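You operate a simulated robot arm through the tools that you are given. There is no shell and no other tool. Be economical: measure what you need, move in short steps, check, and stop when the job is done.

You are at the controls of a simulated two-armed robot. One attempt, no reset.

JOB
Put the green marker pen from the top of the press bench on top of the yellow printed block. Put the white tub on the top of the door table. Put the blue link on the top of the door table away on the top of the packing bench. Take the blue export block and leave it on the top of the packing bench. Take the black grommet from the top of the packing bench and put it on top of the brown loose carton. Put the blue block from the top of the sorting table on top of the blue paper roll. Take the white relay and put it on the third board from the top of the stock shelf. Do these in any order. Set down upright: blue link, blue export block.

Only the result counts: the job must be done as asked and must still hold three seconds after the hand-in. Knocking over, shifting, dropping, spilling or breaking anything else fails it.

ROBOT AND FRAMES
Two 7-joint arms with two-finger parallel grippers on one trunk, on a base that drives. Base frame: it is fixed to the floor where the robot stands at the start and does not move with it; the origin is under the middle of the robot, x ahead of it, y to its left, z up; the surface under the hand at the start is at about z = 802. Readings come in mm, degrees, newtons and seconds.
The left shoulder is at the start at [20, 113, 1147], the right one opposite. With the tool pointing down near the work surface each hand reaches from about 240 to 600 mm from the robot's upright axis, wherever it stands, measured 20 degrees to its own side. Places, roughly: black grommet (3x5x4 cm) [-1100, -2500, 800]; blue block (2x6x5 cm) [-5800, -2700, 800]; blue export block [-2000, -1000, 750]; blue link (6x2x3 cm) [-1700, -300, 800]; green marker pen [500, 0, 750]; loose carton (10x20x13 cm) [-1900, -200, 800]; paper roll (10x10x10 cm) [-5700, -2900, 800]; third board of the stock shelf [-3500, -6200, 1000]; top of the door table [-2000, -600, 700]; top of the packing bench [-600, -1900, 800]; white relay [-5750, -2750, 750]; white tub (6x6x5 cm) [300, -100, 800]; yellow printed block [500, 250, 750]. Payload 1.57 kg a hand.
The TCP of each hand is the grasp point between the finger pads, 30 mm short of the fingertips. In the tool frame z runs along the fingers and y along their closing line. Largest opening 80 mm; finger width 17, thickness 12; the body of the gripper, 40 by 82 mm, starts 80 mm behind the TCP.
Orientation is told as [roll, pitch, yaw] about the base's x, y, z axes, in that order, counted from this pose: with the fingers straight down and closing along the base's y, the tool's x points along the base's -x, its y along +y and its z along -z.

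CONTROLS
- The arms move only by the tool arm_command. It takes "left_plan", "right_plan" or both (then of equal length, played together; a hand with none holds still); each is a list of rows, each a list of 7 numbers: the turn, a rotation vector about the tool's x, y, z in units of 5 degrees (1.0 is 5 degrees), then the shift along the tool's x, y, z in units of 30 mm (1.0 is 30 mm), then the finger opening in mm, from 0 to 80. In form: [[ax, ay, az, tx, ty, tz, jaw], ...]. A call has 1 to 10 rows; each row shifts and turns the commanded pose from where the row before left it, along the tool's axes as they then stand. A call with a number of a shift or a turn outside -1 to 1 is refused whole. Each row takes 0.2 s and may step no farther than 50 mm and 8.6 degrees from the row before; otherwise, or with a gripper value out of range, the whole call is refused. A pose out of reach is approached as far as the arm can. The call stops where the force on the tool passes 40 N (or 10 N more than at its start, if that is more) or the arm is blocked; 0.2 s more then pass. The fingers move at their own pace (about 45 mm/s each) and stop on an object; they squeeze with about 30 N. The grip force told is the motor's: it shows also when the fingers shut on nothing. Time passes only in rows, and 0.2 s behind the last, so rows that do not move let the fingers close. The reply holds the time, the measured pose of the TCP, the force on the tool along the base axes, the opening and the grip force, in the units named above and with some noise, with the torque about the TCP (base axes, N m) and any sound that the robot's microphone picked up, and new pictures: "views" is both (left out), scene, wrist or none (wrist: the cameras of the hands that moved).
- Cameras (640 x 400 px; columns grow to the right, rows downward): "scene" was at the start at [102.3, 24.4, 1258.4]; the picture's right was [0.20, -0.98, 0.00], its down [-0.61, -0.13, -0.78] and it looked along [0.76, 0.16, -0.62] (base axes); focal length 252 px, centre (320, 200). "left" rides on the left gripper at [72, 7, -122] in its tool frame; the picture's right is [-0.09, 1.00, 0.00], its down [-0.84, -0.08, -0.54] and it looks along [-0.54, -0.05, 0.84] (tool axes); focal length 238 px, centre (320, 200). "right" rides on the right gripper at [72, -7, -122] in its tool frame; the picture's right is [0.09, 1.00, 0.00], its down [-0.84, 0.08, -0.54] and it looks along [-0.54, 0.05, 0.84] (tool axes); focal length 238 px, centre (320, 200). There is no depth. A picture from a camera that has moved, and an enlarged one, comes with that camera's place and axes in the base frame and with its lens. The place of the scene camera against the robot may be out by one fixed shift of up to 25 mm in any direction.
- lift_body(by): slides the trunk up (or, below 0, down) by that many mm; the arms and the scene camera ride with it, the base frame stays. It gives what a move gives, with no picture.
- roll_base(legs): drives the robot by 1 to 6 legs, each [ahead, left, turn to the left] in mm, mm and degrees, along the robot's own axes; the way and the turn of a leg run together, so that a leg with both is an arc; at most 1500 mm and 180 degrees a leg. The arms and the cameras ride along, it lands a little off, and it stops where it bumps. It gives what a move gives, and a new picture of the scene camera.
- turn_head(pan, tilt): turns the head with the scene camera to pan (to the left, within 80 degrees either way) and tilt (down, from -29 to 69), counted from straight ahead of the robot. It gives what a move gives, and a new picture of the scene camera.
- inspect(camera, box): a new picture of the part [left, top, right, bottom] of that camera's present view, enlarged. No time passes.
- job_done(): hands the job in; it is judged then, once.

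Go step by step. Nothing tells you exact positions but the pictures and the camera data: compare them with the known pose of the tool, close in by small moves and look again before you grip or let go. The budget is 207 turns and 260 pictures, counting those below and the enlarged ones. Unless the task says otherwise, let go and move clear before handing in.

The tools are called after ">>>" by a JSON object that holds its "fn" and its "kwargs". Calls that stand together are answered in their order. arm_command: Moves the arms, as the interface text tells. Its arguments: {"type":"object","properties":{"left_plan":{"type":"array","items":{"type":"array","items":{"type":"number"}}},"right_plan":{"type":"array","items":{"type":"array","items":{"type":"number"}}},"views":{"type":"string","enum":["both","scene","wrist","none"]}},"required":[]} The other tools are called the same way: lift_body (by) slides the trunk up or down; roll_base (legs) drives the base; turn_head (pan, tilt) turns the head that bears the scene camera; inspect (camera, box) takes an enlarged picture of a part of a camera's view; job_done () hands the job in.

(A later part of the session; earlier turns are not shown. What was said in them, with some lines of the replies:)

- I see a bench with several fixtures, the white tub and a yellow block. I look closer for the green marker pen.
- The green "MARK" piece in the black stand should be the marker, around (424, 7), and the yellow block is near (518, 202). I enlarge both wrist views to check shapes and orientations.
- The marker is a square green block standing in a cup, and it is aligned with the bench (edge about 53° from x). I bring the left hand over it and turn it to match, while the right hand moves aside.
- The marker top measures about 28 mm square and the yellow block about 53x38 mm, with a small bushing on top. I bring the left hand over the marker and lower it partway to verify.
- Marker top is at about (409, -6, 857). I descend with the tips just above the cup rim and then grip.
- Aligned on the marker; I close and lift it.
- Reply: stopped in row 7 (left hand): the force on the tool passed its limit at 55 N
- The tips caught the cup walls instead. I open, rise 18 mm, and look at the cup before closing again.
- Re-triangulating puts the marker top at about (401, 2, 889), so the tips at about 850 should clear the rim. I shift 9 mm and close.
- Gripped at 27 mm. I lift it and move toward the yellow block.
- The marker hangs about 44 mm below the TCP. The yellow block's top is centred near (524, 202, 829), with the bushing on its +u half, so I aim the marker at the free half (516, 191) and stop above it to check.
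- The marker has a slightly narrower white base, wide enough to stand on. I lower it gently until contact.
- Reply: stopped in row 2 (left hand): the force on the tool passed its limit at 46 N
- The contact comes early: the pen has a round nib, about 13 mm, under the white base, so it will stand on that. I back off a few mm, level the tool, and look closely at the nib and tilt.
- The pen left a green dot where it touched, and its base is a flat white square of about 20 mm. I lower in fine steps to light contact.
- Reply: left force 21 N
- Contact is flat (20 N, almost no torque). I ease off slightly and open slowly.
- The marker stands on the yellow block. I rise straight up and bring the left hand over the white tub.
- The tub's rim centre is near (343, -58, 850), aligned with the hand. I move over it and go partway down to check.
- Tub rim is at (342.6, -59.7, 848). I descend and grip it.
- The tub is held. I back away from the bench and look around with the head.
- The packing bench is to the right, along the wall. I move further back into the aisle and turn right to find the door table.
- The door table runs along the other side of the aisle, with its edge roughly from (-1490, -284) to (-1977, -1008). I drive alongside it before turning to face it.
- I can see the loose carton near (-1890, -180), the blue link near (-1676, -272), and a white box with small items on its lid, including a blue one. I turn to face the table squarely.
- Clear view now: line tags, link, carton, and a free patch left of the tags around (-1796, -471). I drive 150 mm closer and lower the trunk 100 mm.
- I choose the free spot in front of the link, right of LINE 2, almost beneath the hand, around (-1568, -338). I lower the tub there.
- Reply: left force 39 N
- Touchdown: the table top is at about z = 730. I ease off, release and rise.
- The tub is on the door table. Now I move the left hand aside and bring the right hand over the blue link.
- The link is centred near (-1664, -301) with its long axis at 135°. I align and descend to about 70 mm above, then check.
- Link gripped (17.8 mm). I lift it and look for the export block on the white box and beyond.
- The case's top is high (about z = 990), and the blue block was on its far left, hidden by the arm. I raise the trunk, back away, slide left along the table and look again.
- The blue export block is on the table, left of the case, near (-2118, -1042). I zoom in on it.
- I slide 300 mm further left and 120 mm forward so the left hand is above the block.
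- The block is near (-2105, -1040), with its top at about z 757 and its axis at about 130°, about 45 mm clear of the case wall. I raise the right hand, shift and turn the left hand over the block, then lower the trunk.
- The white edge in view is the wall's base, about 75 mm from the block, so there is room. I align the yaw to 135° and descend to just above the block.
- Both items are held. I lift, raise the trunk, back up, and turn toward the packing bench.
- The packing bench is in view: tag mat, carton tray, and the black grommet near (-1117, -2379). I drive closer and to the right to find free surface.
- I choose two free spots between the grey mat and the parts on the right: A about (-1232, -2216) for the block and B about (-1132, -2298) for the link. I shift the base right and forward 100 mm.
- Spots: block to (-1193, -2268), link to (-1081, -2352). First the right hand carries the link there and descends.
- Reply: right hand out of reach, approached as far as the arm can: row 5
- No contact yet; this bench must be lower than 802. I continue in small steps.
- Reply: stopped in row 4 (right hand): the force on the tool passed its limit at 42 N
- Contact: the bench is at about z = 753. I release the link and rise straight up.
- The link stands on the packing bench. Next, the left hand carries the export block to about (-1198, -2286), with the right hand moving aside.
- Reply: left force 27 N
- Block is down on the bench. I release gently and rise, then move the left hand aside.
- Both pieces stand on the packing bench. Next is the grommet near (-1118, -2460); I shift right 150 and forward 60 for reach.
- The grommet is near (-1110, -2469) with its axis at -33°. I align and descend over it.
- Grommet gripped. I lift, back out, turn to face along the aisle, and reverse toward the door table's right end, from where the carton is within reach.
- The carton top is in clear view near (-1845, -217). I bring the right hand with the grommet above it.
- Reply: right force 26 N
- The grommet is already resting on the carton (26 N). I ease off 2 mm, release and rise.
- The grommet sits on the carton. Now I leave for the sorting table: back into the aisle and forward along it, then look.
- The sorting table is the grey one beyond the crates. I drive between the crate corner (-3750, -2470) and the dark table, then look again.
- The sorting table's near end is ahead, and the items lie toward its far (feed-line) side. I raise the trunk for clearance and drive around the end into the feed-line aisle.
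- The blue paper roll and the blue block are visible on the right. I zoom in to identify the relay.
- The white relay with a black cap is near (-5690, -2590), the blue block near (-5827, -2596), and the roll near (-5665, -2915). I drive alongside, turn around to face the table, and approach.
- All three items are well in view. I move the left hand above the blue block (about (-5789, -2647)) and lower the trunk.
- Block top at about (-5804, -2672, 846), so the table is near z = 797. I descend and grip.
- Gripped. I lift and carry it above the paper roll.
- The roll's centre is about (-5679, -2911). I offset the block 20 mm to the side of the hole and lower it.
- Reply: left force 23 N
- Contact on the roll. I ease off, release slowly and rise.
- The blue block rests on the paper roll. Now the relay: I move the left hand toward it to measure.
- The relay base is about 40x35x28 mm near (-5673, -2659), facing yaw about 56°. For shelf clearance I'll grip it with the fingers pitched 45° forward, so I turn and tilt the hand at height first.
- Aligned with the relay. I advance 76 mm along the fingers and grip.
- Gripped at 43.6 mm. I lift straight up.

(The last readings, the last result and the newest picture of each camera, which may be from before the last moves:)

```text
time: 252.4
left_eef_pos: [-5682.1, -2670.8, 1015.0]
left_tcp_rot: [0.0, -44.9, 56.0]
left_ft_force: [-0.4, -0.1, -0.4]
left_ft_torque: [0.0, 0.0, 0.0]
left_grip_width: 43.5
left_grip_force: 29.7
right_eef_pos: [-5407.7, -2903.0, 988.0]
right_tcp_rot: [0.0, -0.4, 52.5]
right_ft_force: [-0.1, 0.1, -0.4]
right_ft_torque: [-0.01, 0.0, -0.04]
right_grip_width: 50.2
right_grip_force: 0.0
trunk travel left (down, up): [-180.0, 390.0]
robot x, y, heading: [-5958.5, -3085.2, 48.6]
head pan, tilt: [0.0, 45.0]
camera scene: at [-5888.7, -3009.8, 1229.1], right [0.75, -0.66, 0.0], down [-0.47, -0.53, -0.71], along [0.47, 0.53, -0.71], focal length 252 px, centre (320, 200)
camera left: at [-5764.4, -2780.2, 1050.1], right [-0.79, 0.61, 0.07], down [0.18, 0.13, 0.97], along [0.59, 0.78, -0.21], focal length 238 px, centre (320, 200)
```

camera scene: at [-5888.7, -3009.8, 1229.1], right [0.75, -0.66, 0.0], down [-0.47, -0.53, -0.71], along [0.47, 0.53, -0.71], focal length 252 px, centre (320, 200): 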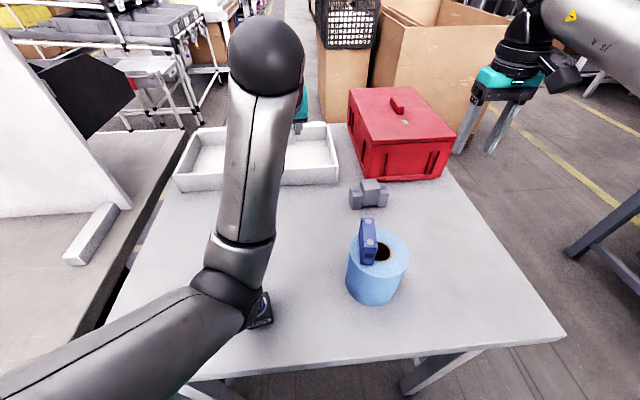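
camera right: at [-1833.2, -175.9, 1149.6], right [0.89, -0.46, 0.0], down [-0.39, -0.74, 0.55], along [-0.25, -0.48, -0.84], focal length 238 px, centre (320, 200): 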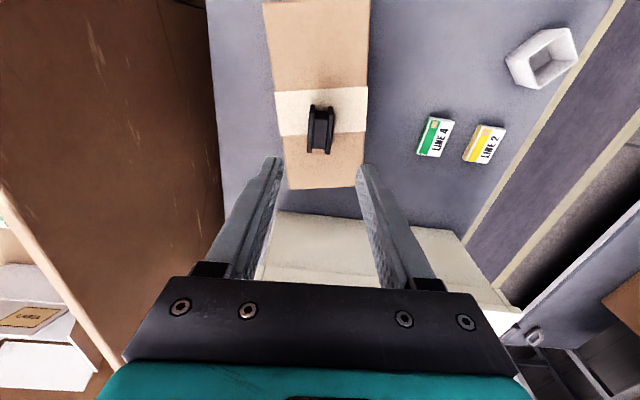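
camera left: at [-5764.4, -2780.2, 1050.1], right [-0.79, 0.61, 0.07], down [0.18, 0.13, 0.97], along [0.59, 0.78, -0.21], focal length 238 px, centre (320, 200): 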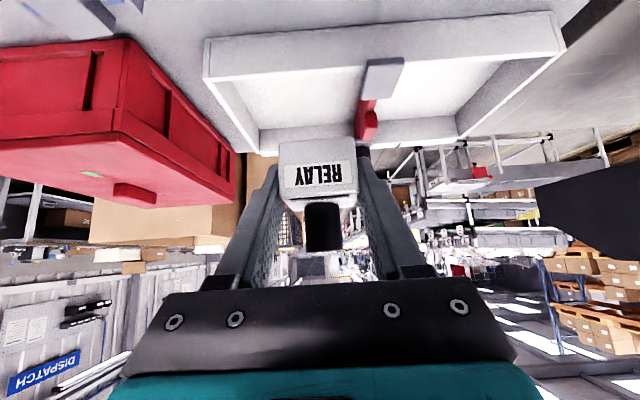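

The relay is held. I raise the trunk, back away, turn toward the stock shelf and drive down the feed-line aisle.

>>> {"fn": "lift_body", "kwargs": {"by": 150}}

>>> {"fn": "roll_base", "kwargs": {"legs": [[-320, 0, 0], [0, 0, -85.5], [1300, 0, 0], [700, 0, 0]]}}

>>> {"fn": "turn_head", "kwargs": {"pan": -20, "tilt": 20}}

```text
time: 254.2
left_eef_pos: [-5681.7, -2671.0, 1163.9]
left_tcp_rot: [-0.1, -44.9, 56.1]
left_ft_force: [0.1, -1.0, -0.9]
left_ft_torque: [-0.02, 0.0, -0.02]
left_grip_width: 43.5
left_grip_force: 30.3
right_eef_pos: [-5408.1, -2903.1, 1136.9]
right_tcp_rot: [0.0, -0.4, 52.5]
right_ft_force: [0.6, 0.0, 0.4]
right_ft_torque: [0.02, 0.0, -0.01]
right_grip_width: 50.2
right_grip_force: 0.1
trunk travel left (down, up): [-330.0, 240.0]
robot x, y, heading: [-5959.5, -3084.5, 48.7]
head pan, tilt: [0.0, 45.0]
```

```text
time: 269.6
left_eef_pos: [-4111.7, -4749.0, 1163.3]
left_tcp_rot: [0.0, -45.1, -28.7]
left_ft_force: [0.6, -0.1, -1.0]
left_ft_torque: [0.0, -0.02, -0.02]
left_grip_width: 43.4
left_grip_force: 30.3
right_eef_pos: [-4317.6, -5043.6, 1138.0]
right_tcp_rot: [0.0, -0.4, -32.2]
right_ft_force: [-0.2, 0.4, 0.9]
right_ft_torque: [-0.02, 0.01, 0.02]
right_grip_width: 50.0
right_grip_force: 0.0
trunk travel left (down, up): [-330.0, 240.0]
robot x, y, heading: [-4548.6, -4511.4, -36.3]
head pan, tilt: [0.0, 45.0]
camera scene: at [-4466.2, -4559.1, 1379.1], right [-0.59, -0.81, 0.0], down [-0.57, 0.42, -0.71], along [0.57, -0.42, -0.71], focal length 252 px, centre (320, 200)
```

scene: 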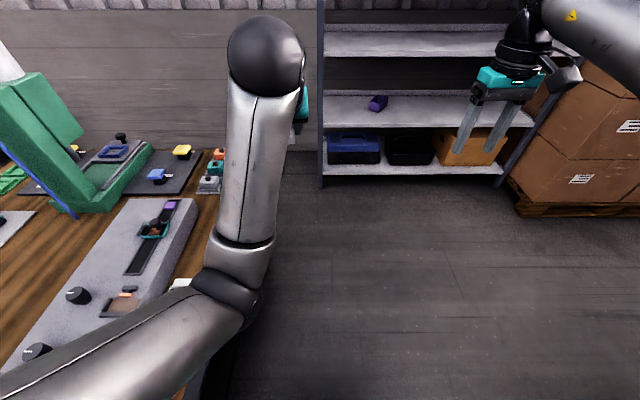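

```text
time: 270.4
left_eef_pos: [-4111.4, -4748.3, 1164.5]
left_tcp_rot: [0.0, -45.0, -28.7]
left_ft_force: [1.1, 0.7, -0.9]
left_ft_torque: [-0.01, 0.01, 0.02]
left_grip_width: 43.9
left_grip_force: 29.7
right_eef_pos: [-4316.9, -5042.5, 1136.4]
right_tcp_rot: [0.0, -0.5, -32.3]
right_ft_force: [0.0, -0.5, -0.2]
right_ft_torque: [0.0, 0.0, 0.0]
right_grip_width: 50.1
right_grip_force: 0.0
trunk travel left (down, up): [-330.0, 240.0]
robot x, y, heading: [-4549.5, -4509.9, -36.0]
head pan, tilt: [-20.0, 20.0]
camera scene: at [-4480.3, -4588.2, 1417.8], right [-0.83, -0.56, 0.0], down [-0.19, 0.28, -0.94], along [0.52, -0.78, -0.34], focal length 252 px, centre (320, 200)
```

scene: 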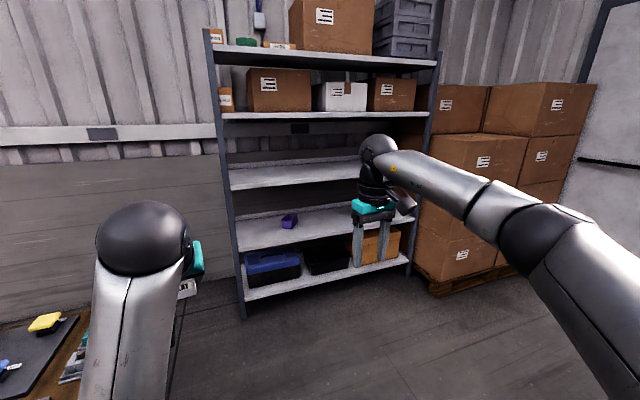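

The shelf is ahead and its third board is empty, with a front edge around s = 690 (near (-3250, -5490) at its left end). I retract the right arm and drive up to the shelf.

>>> {"fn": "arm_command", "kwargs": {"right_plan": [[0, 0, 0, 1, 0, 0, 50], [0, 0, 0, 1, 0, 0, 50], [0, 0, 0, 1, 0, 0, 50], [0, 0, 0, 1, 0, 0, 50], [0, 0, 0, 1, 0, 0, 50], [0, 0, 0, 1, 0, 0, 50], [0, 0, 0, 1, 0, 0, 50], [0, 0, 0, 1, 0, 0, 50], [0, 0, 0, 0, 0, 0, 50]], "views": "none"}}

>>> {"fn": "roll_base", "kwargs": {"legs": [[600, -400, -1], [350, 0, 0]]}}

>>> {"fn": "turn_head", "kwargs": {"pan": 0, "tilt": 25}}

```text
time: 272.4
left_eef_pos: [-4110.4, -4749.2, 1164.3]
left_tcp_rot: [0.0, -45.0, -28.7]
left_ft_force: [0.1, -0.3, -1.0]
left_ft_torque: [0.02, 0.0, -0.01]
left_grip_width: 43.5
left_grip_force: 29.7
right_eef_pos: [-4520.1, -4915.5, 1135.4]
right_tcp_rot: [0.0, -0.4, -32.4]
right_ft_force: [-0.8, 0.5, -0.5]
right_ft_torque: [0.02, -0.01, 0.02]
right_grip_width: 50.1
right_grip_force: 0.1
trunk travel left (down, up): [-330.0, 240.0]
robot x, y, heading: [-4546.8, -4511.5, -36.0]
head pan, tilt: [-20.0, 20.0]
```

```text
time: 278.2
left_eef_pos: [-3597.7, -5634.1, 1164.3]
left_tcp_rot: [0.0, -45.0, -29.3]
left_ft_force: [0.1, -0.6, -1.5]
left_ft_torque: [0.03, -0.02, 0.0]
left_grip_width: 43.8
left_grip_force: 30.3
right_eef_pos: [-4008.4, -5797.1, 1135.5]
right_tcp_rot: [0.0, -0.3, -32.8]
right_ft_force: [0.3, -2.0, 0.5]
right_ft_torque: [0.01, 0.03, 0.02]
right_grip_width: 49.8
right_grip_force: 0.1
trunk travel left (down, up): [-330.0, 240.0]
robot x, y, heading: [-4033.8, -5398.0, -36.6]
head pan, tilt: [-20.0, 20.0]
camera scene: at [-3965.2, -5470.4, 1417.8], right [-0.84, -0.55, 0.0], down [-0.19, 0.29, -0.94], along [0.52, -0.79, -0.34], focal length 252 px, centre (320, 200)
```

scene: 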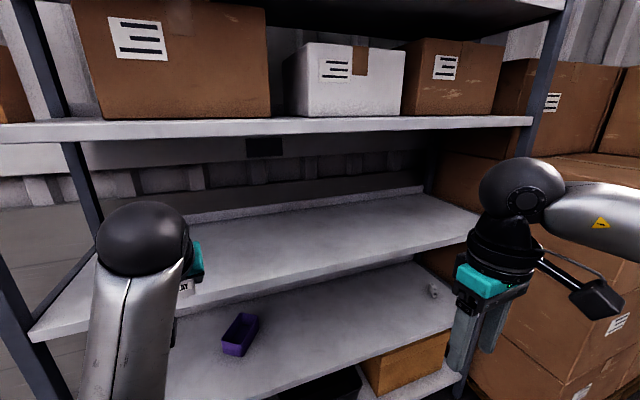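

```text
time: 279.0
left_eef_pos: [-3598.3, -5633.5, 1165.5]
left_tcp_rot: [0.0, -45.0, -29.2]
left_ft_force: [-0.7, 0.6, -0.6]
left_ft_torque: [0.05, 0.0, -0.01]
left_grip_width: 43.6
left_grip_force: 29.8
right_eef_pos: [-4007.7, -5795.5, 1135.0]
right_tcp_rot: [0.0, -0.4, -32.9]
right_ft_force: [-0.6, 0.0, 0.5]
right_ft_torque: [0.0, 0.03, -0.03]
right_grip_width: 50.0
right_grip_force: 0.0
trunk travel left (down, up): [-330.0, 240.0]
robot x, y, heading: [-4030.0, -5394.3, -36.9]
head pan, tilt: [0.0, 25.0]
camera scene: at [-3943.0, -5447.4, 1409.8], right [-0.6, -0.8, 0.0], down [-0.34, 0.25, -0.91], along [0.73, -0.54, -0.42], focal length 252 px, centre (320, 200)
```

scene: 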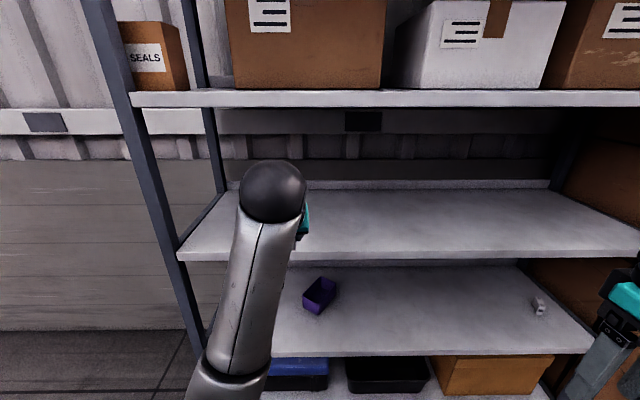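

Third board: top at about z = 990, front edge at about 138 mm ahead of the hand. I lower the trunk 90 mm and drive 270 mm forward so the relay is above the board.

>>> {"fn": "lift_body", "kwargs": {"by": -90}}

>>> {"fn": "roll_base", "kwargs": {"legs": [[150, 0, 0]]}}

>>> {"fn": "inspect", "kwargs": {"camera": "left", "box": [0, 0, 640, 400]}}

```text
time: 280.3
left_eef_pos: [-3597.9, -5633.6, 1074.0]
left_tcp_rot: [0.0, -45.0, -29.2]
left_ft_force: [0.0, -0.1, -0.9]
left_ft_torque: [0.05, -0.01, -0.01]
left_grip_width: 43.5
left_grip_force: 30.6
right_eef_pos: [-4008.6, -5795.8, 1046.0]
right_tcp_rot: [0.0, -0.4, -32.8]
right_ft_force: [0.1, 0.1, 0.1]
right_ft_torque: [0.01, 0.04, -0.01]
right_grip_width: 49.7
right_grip_force: 0.1
trunk travel left (down, up): [-240.0, 330.0]
robot x, y, heading: [-4031.0, -5395.6, -36.8]
head pan, tilt: [0.0, 25.0]
```

```text
time: 281.7
left_eef_pos: [-3475.2, -5723.1, 1074.6]
left_tcp_rot: [0.1, -45.1, -29.2]
left_ft_force: [0.1, 0.5, -0.6]
left_ft_torque: [0.02, -0.03, 0.02]
left_grip_width: 43.2
left_grip_force: 30.3
right_eef_pos: [-3884.8, -5886.4, 1044.6]
right_tcp_rot: [0.0, -0.4, -32.7]
right_ft_force: [0.2, 0.9, 0.0]
right_ft_torque: [0.02, -0.02, 0.01]
right_grip_width: 50.2
right_grip_force: 0.2
trunk travel left (down, up): [-240.0, 330.0]
robot x, y, heading: [-3911.0, -5487.0, -36.5]
head pan, tilt: [0.0, 25.0]
camera scene: at [-3820.7, -5538.2, 1319.7], right [-0.6, -0.8, 0.0], down [-0.34, 0.25, -0.91], along [0.73, -0.54, -0.42], focal length 252 px, centre (320, 200)
```

scene: 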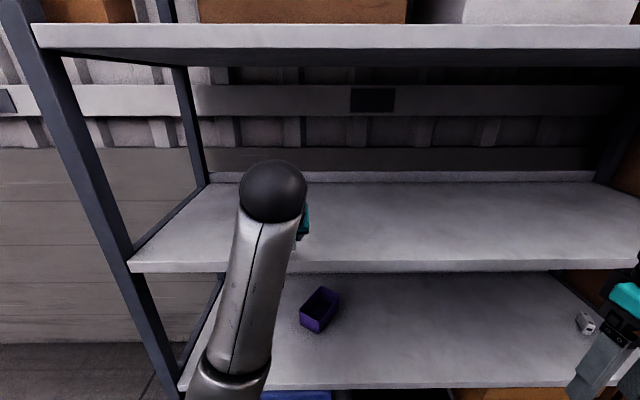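

```text
1.00 times, centred on (320, 200) of left (not enlarged: the box is as wide or as high as the picture)
camera zoom: at [-3592.4, -5650.7, 1109.9], right [0.54, 0.84, 0.06], down [0.14, -0.17, 0.97], along [0.83, -0.52, -0.21], focal length 238 px, centre (320, 200)
```

zoom: 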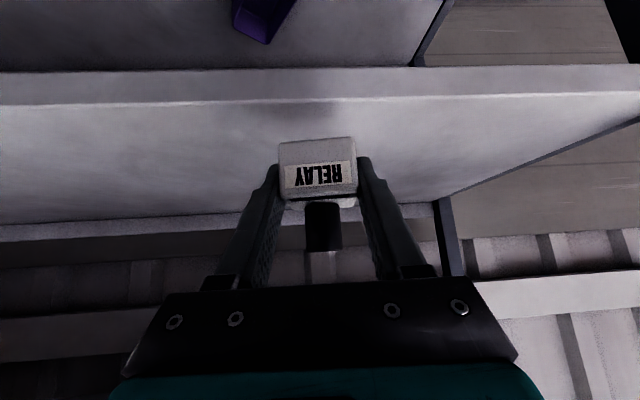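

>>> {"fn": "roll_base", "kwargs": {"legs": [[120, 0, 0]]}}

>>> {"fn": "inspect", "kwargs": {"camera": "left", "box": [0, 0, 640, 400]}}

```text
time: 282.9
left_eef_pos: [-3380.1, -5796.3, 1074.7]
left_tcp_rot: [-0.1, -45.0, -29.3]
left_ft_force: [0.4, -0.8, -1.5]
left_ft_torque: [0.02, 0.05, 0.01]
left_grip_width: 43.4
left_grip_force: 30.6
right_eef_pos: [-3790.1, -5959.5, 1046.1]
right_tcp_rot: [0.0, -0.4, -32.7]
right_ft_force: [0.1, 0.1, -0.5]
right_ft_torque: [0.01, 0.01, 0.02]
right_grip_width: 50.0
right_grip_force: 0.0
trunk travel left (down, up): [-240.0, 330.0]
robot x, y, heading: [-3818.8, -5554.6, -36.4]
head pan, tilt: [0.0, 25.0]
camera scene: at [-3725.0, -5609.8, 1319.6], right [-0.6, -0.8, 0.0], down [-0.34, 0.25, -0.91], along [0.73, -0.54, -0.42], focal length 252 px, centre (320, 200)
```

scene: 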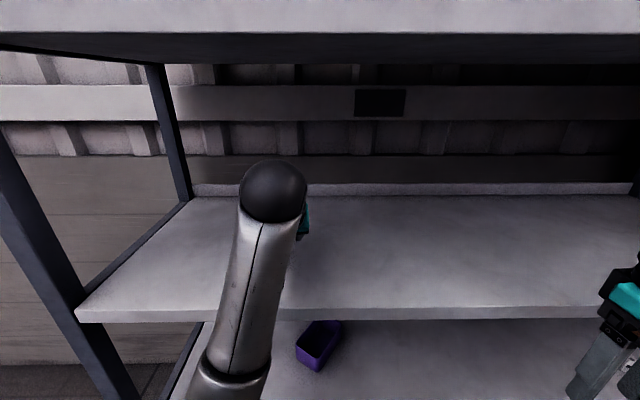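

```text
1.00 times, centred on (320, 200) of left (not enlarged: the box is as wide or as high as the picture)
camera zoom: at [-3496.8, -5722.6, 1109.9], right [0.54, 0.84, 0.06], down [0.14, -0.17, 0.97], along [0.83, -0.52, -0.21], focal length 238 px, centre (320, 200)
```

zoom: 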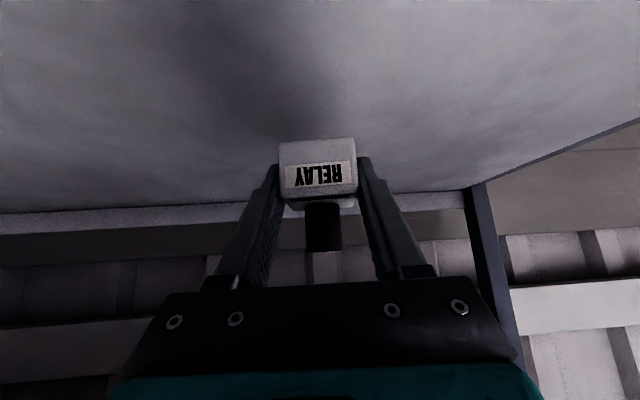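

The relay is well over the third board. I lower it in small steps until contact.

>>> {"fn": "arm_command", "kwargs": {"left_plan": [[0, 0, 0, 0.25, 0, 0.25, 25], [0, 0, 0, 0.15, 0, 0.15, 25], [0, 0, 0, 0.07, 0, 0.07, 25], [0, 0, 0, 0.07, 0, 0.07, 25], [0, 0, 0, 0.07, 0, 0.07, 25], [0, 0, 0, 0.07, 0, 0.07, 25], [0, 0, 0, 0, 0, 0, 25]], "views": "none"}}

>>> {"fn": "inspect", "kwargs": {"camera": "left", "box": [200, 80, 440, 280]}}

```text
time: 284.5
left_eef_pos: [-3380.6, -5796.9, 1046.7]
left_tcp_rot: [0.1, -45.0, -29.3]
left_ft_force: [-0.1, 0.6, -1.2]
left_ft_torque: [0.01, 0.02, -0.04]
left_grip_width: 43.5
left_grip_force: 29.9
right_eef_pos: [-3790.2, -5958.0, 1045.1]
right_tcp_rot: [0.0, -0.4, -32.9]
right_ft_force: [0.3, 0.6, 0.0]
right_ft_torque: [0.03, -0.01, 0.03]
right_grip_width: 50.1
right_grip_force: 0.0
trunk travel left (down, up): [-240.0, 330.0]
robot x, y, heading: [-3816.0, -5557.0, -36.6]
head pan, tilt: [0.0, 25.0]
```

```text
2.00 times, centred on (320, 180) of left
camera zoom: at [-3496.9, -5722.7, 1081.7], right [0.54, 0.84, 0.06], down [0.14, -0.17, 0.97], along [0.83, -0.52, -0.21], focal length 477 px, centre (320, 240)
```

zoom: 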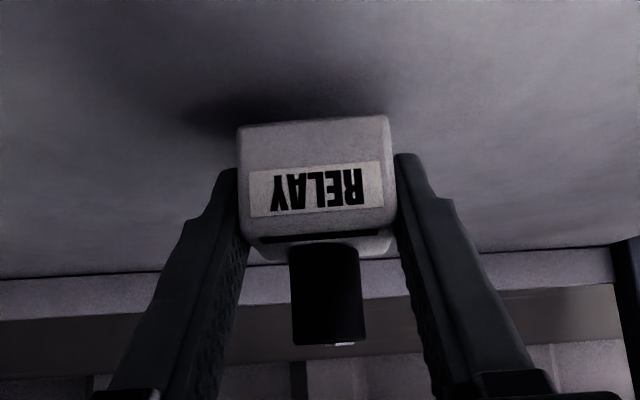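

Shadow is close; I keep lowering in 2 mm steps.

>>> {"fn": "arm_command", "kwargs": {"left_plan": [[0, 0, 0, 0.07, 0, 0.07, 25], [0, 0, 0, 0.07, 0, 0.07, 25], [0, 0, 0, 0.07, 0, 0.07, 25], [0, 0, 0, 0.05, 0, 0.05, 25], [0, 0, 0, 0.05, 0, 0.05, 25], [0, 0, 0, 0, 0, 0, 25]], "views": "none"}}

>>> {"fn": "inspect", "kwargs": {"camera": "left", "box": [200, 80, 440, 280]}}

```text
time: 285.9
left_eef_pos: [-3380.1, -5796.5, 1033.9]
left_tcp_rot: [-0.1, -45.1, -29.3]
left_ft_force: [-0.6, 0.5, -1.4]
left_ft_torque: [0.01, 0.01, -0.03]
left_grip_width: 43.3
left_grip_force: 30.3
right_eef_pos: [-3791.3, -5957.9, 1045.7]
right_tcp_rot: [0.0, -0.4, -32.8]
right_ft_force: [-1.8, -0.7, -0.4]
right_ft_torque: [0.04, 0.03, 0.01]
right_grip_width: 49.9
right_grip_force: 0.0
trunk travel left (down, up): [-240.0, 330.0]
robot x, y, heading: [-3812.4, -5555.6, -36.8]
head pan, tilt: [0.0, 25.0]
```

```text
2.00 times, centred on (320, 180) of left
camera zoom: at [-3497.5, -5722.7, 1068.4], right [0.54, 0.84, 0.06], down [0.14, -0.17, 0.98], along [0.83, -0.52, -0.21], focal length 477 px, centre (320, 240)
```

zoom: 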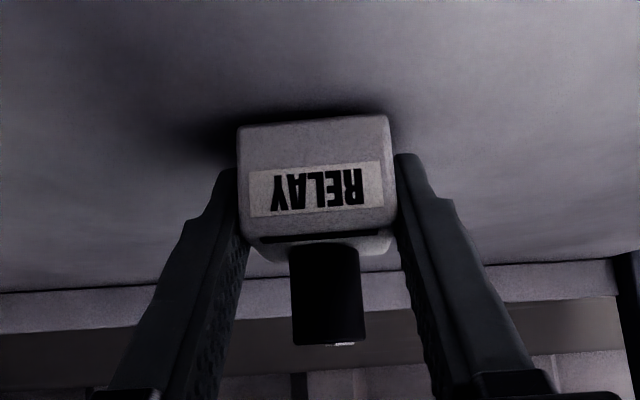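

>>> {"fn": "arm_command", "kwargs": {"left_plan": [[0, 0, 0, 0.07, 0, 0.07, 25], [0, 0, 0, 0.07, 0, 0.07, 25], [0, 0, 0, 0.05, 0, 0.05, 25], [0, 0, 0, 0.05, 0, 0.05, 25], [0, 0, 0, 0.05, 0, 0.05, 25], [0, 0, 0, 0, 0, 0, 25]], "views": "wrist"}}

```text
time: 287.3
left_eef_pos: [-3381.3, -5796.3, 1027.4]
left_tcp_rot: [0.0, -46.0, -29.3]
left_ft_force: [-6.8, -2.2, 27.5]
left_ft_torque: [0.17, 0.36, 0.12]
left_grip_width: 43.8
left_grip_force: 29.8
right_eef_pos: [-3792.0, -5957.1, 1045.6]
right_tcp_rot: [0.0, -0.5, -32.8]
right_ft_force: [-0.3, 0.3, 0.1]
right_ft_torque: [0.01, 0.06, 0.0]
right_grip_width: 49.9
right_grip_force: 0.0
trunk travel left (down, up): [-240.0, 330.0]
robot x, y, heading: [-3816.9, -5552.4, -36.8]
head pan, tilt: [0.0, 25.0]
camera left: at [-3498.0, -5722.1, 1060.1], right [0.54, 0.84, 0.07], down [0.13, -0.16, 0.98], along [0.83, -0.52, -0.2], focal length 238 px, centre (320, 200)
```

left: 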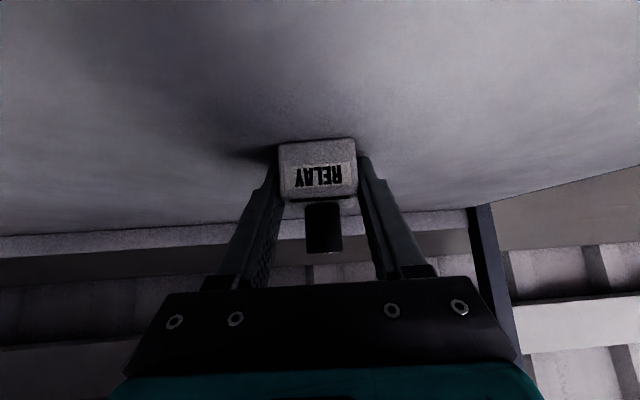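

Contact with the board (27 N). I ease off, open, and retreat along the finger direction.

>>> {"fn": "arm_command", "kwargs": {"left_plan": [[0, 0, 0, -0.04, 0, -0.04, 42], [0, 0, 0, 0, 0, 0, 50], [0, 0, 0, 0, 0, 0, 60], [0, 0, 0, 0, 0, 0, 72], [0, 0, 0, 0, 0, -0.5, 76], [0, 0, 0, 0, 0, -1, 76], [0, 0, 0, 0, 0, -1, 76], [0, 0, 0, 0, 0, -1, 76], [0, 0, 0, 0, 0, 0, 76]]}}

```text
time: 289.0
left_eef_pos: [-3385.3, -5729.4, 1060.4]
left_tcp_rot: [11.9, -46.4, -32.7]
left_ft_force: [0.0, -0.6, -0.6]
left_ft_torque: [0.02, -0.03, 0.0]
left_grip_width: 76.1
left_grip_force: 0.1
left hand out of reach, approached as far as the arm can: row 7, 8
right_eef_pos: [-3790.5, -5958.3, 1045.8]
right_tcp_rot: [0.0, -0.4, -32.8]
right_ft_force: [-0.1, -0.1, 0.2]
right_ft_torque: [-0.02, -0.03, 0.0]
right_grip_width: 49.9
right_grip_force: 0.0
trunk travel left (down, up): [-240.0, 330.0]
robot x, y, heading: [-3818.4, -5552.3, -36.7]
head pan, tilt: [0.0, 25.0]
stopped in row 8 (left hand): the arm was blocked; the commanded pose is now the measured one
camera scene: at [-3725.7, -5609.5, 1319.7], right [-0.6, -0.8, 0.0], down [-0.34, 0.25, -0.91], along [0.73, -0.54, -0.42], focal length 252 px, centre (320, 200)
camera left: at [-3510.8, -5669.9, 1091.9], right [0.45, 0.87, 0.21], down [0.07, -0.27, 0.96], along [0.89, -0.42, -0.18], focal length 238 px, centre (320, 200)
```

scene: 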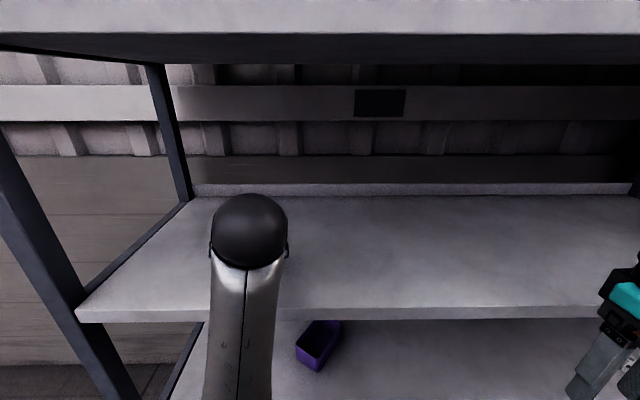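
left: 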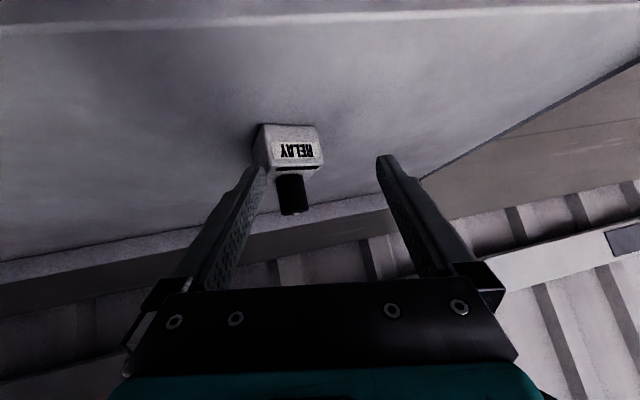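

The relay stands on the board; the arm reached a joint limit, but the fingers are clear in front of it. I back the base away straight.

>>> {"fn": "roll_base", "kwargs": {"legs": [[-400, 0, 0]]}}

>>> {"fn": "inspect", "kwargs": {"camera": "left", "box": [160, 60, 480, 260]}}

```text
time: 291.5
left_eef_pos: [-3702.9, -5493.0, 1061.1]
left_tcp_rot: [11.9, -46.2, -32.7]
left_ft_force: [0.0, -0.5, 0.3]
left_ft_torque: [-0.01, 0.0, -0.04]
left_grip_width: 75.9
left_grip_force: 0.1
right_eef_pos: [-4108.4, -5721.4, 1045.5]
right_tcp_rot: [-0.1, -0.4, -32.9]
right_ft_force: [0.6, 0.0, 0.3]
right_ft_torque: [-0.02, -0.01, -0.01]
right_grip_width: 50.0
right_grip_force: 0.0
trunk travel left (down, up): [-240.0, 330.0]
robot x, y, heading: [-4135.3, -5317.5, -36.8]
head pan, tilt: [0.0, 25.0]
camera scene: at [-4042.4, -5372.6, 1319.8], right [-0.6, -0.8, 0.0], down [-0.34, 0.25, -0.91], along [0.73, -0.54, -0.42], focal length 252 px, centre (320, 200)
```

scene: 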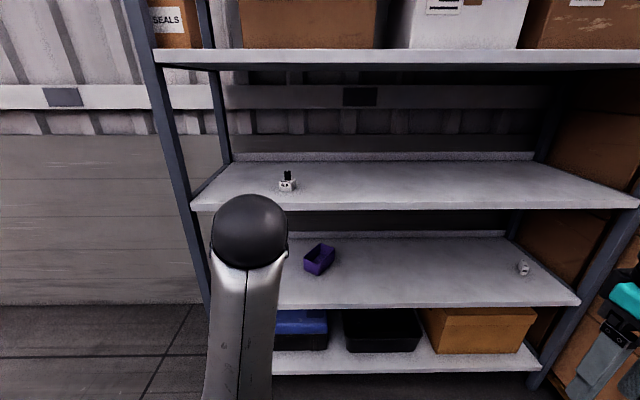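

```text
2.00 times, centred on (320, 160) of left
camera zoom: at [-3827.8, -5433.6, 1091.7], right [0.46, 0.87, 0.21], down [0.07, -0.27, 0.96], along [0.89, -0.42, -0.19], focal length 477 px, centre (320, 280)
```

zoom: 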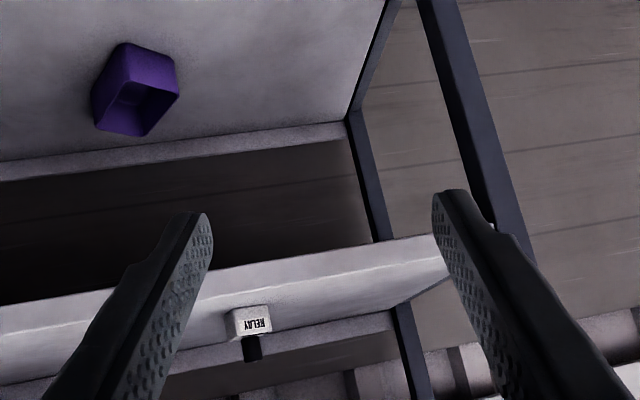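

All seven items look placed, with the relay upright on the third board and both hands clear, so I hand in.

>>> {"fn": "job_done", "kwargs": {}}

```text
The job is handed in.
```

I placed all seven items and handed the job in. I saw each one resting where it should as I let go, but I did not go back to re-check the earlier ones at the end.

- **Green marker pen:** it stands upright on the yellow block. When it first touched down, its tip left a green dot on the block.
- **Marker stand:** on my first try at the pen, the fingers closed on the stand's cup and pulled up slightly. The stand looked unmoved afterwards, but I did not measure it.
- **White tub:** on the door table, to the right of the LINE 2 tag.
- **Blue link and blue export block:** both are on the packing bench, right of the grey mat. Each is the same way up as I found it.
- **Black grommet:** near the middle of the brown carton's top.
- **Blue block:** on top of the paper roll, just to one side of the hole.
- **White relay:** upright on the third board from the top of the stock shelf.
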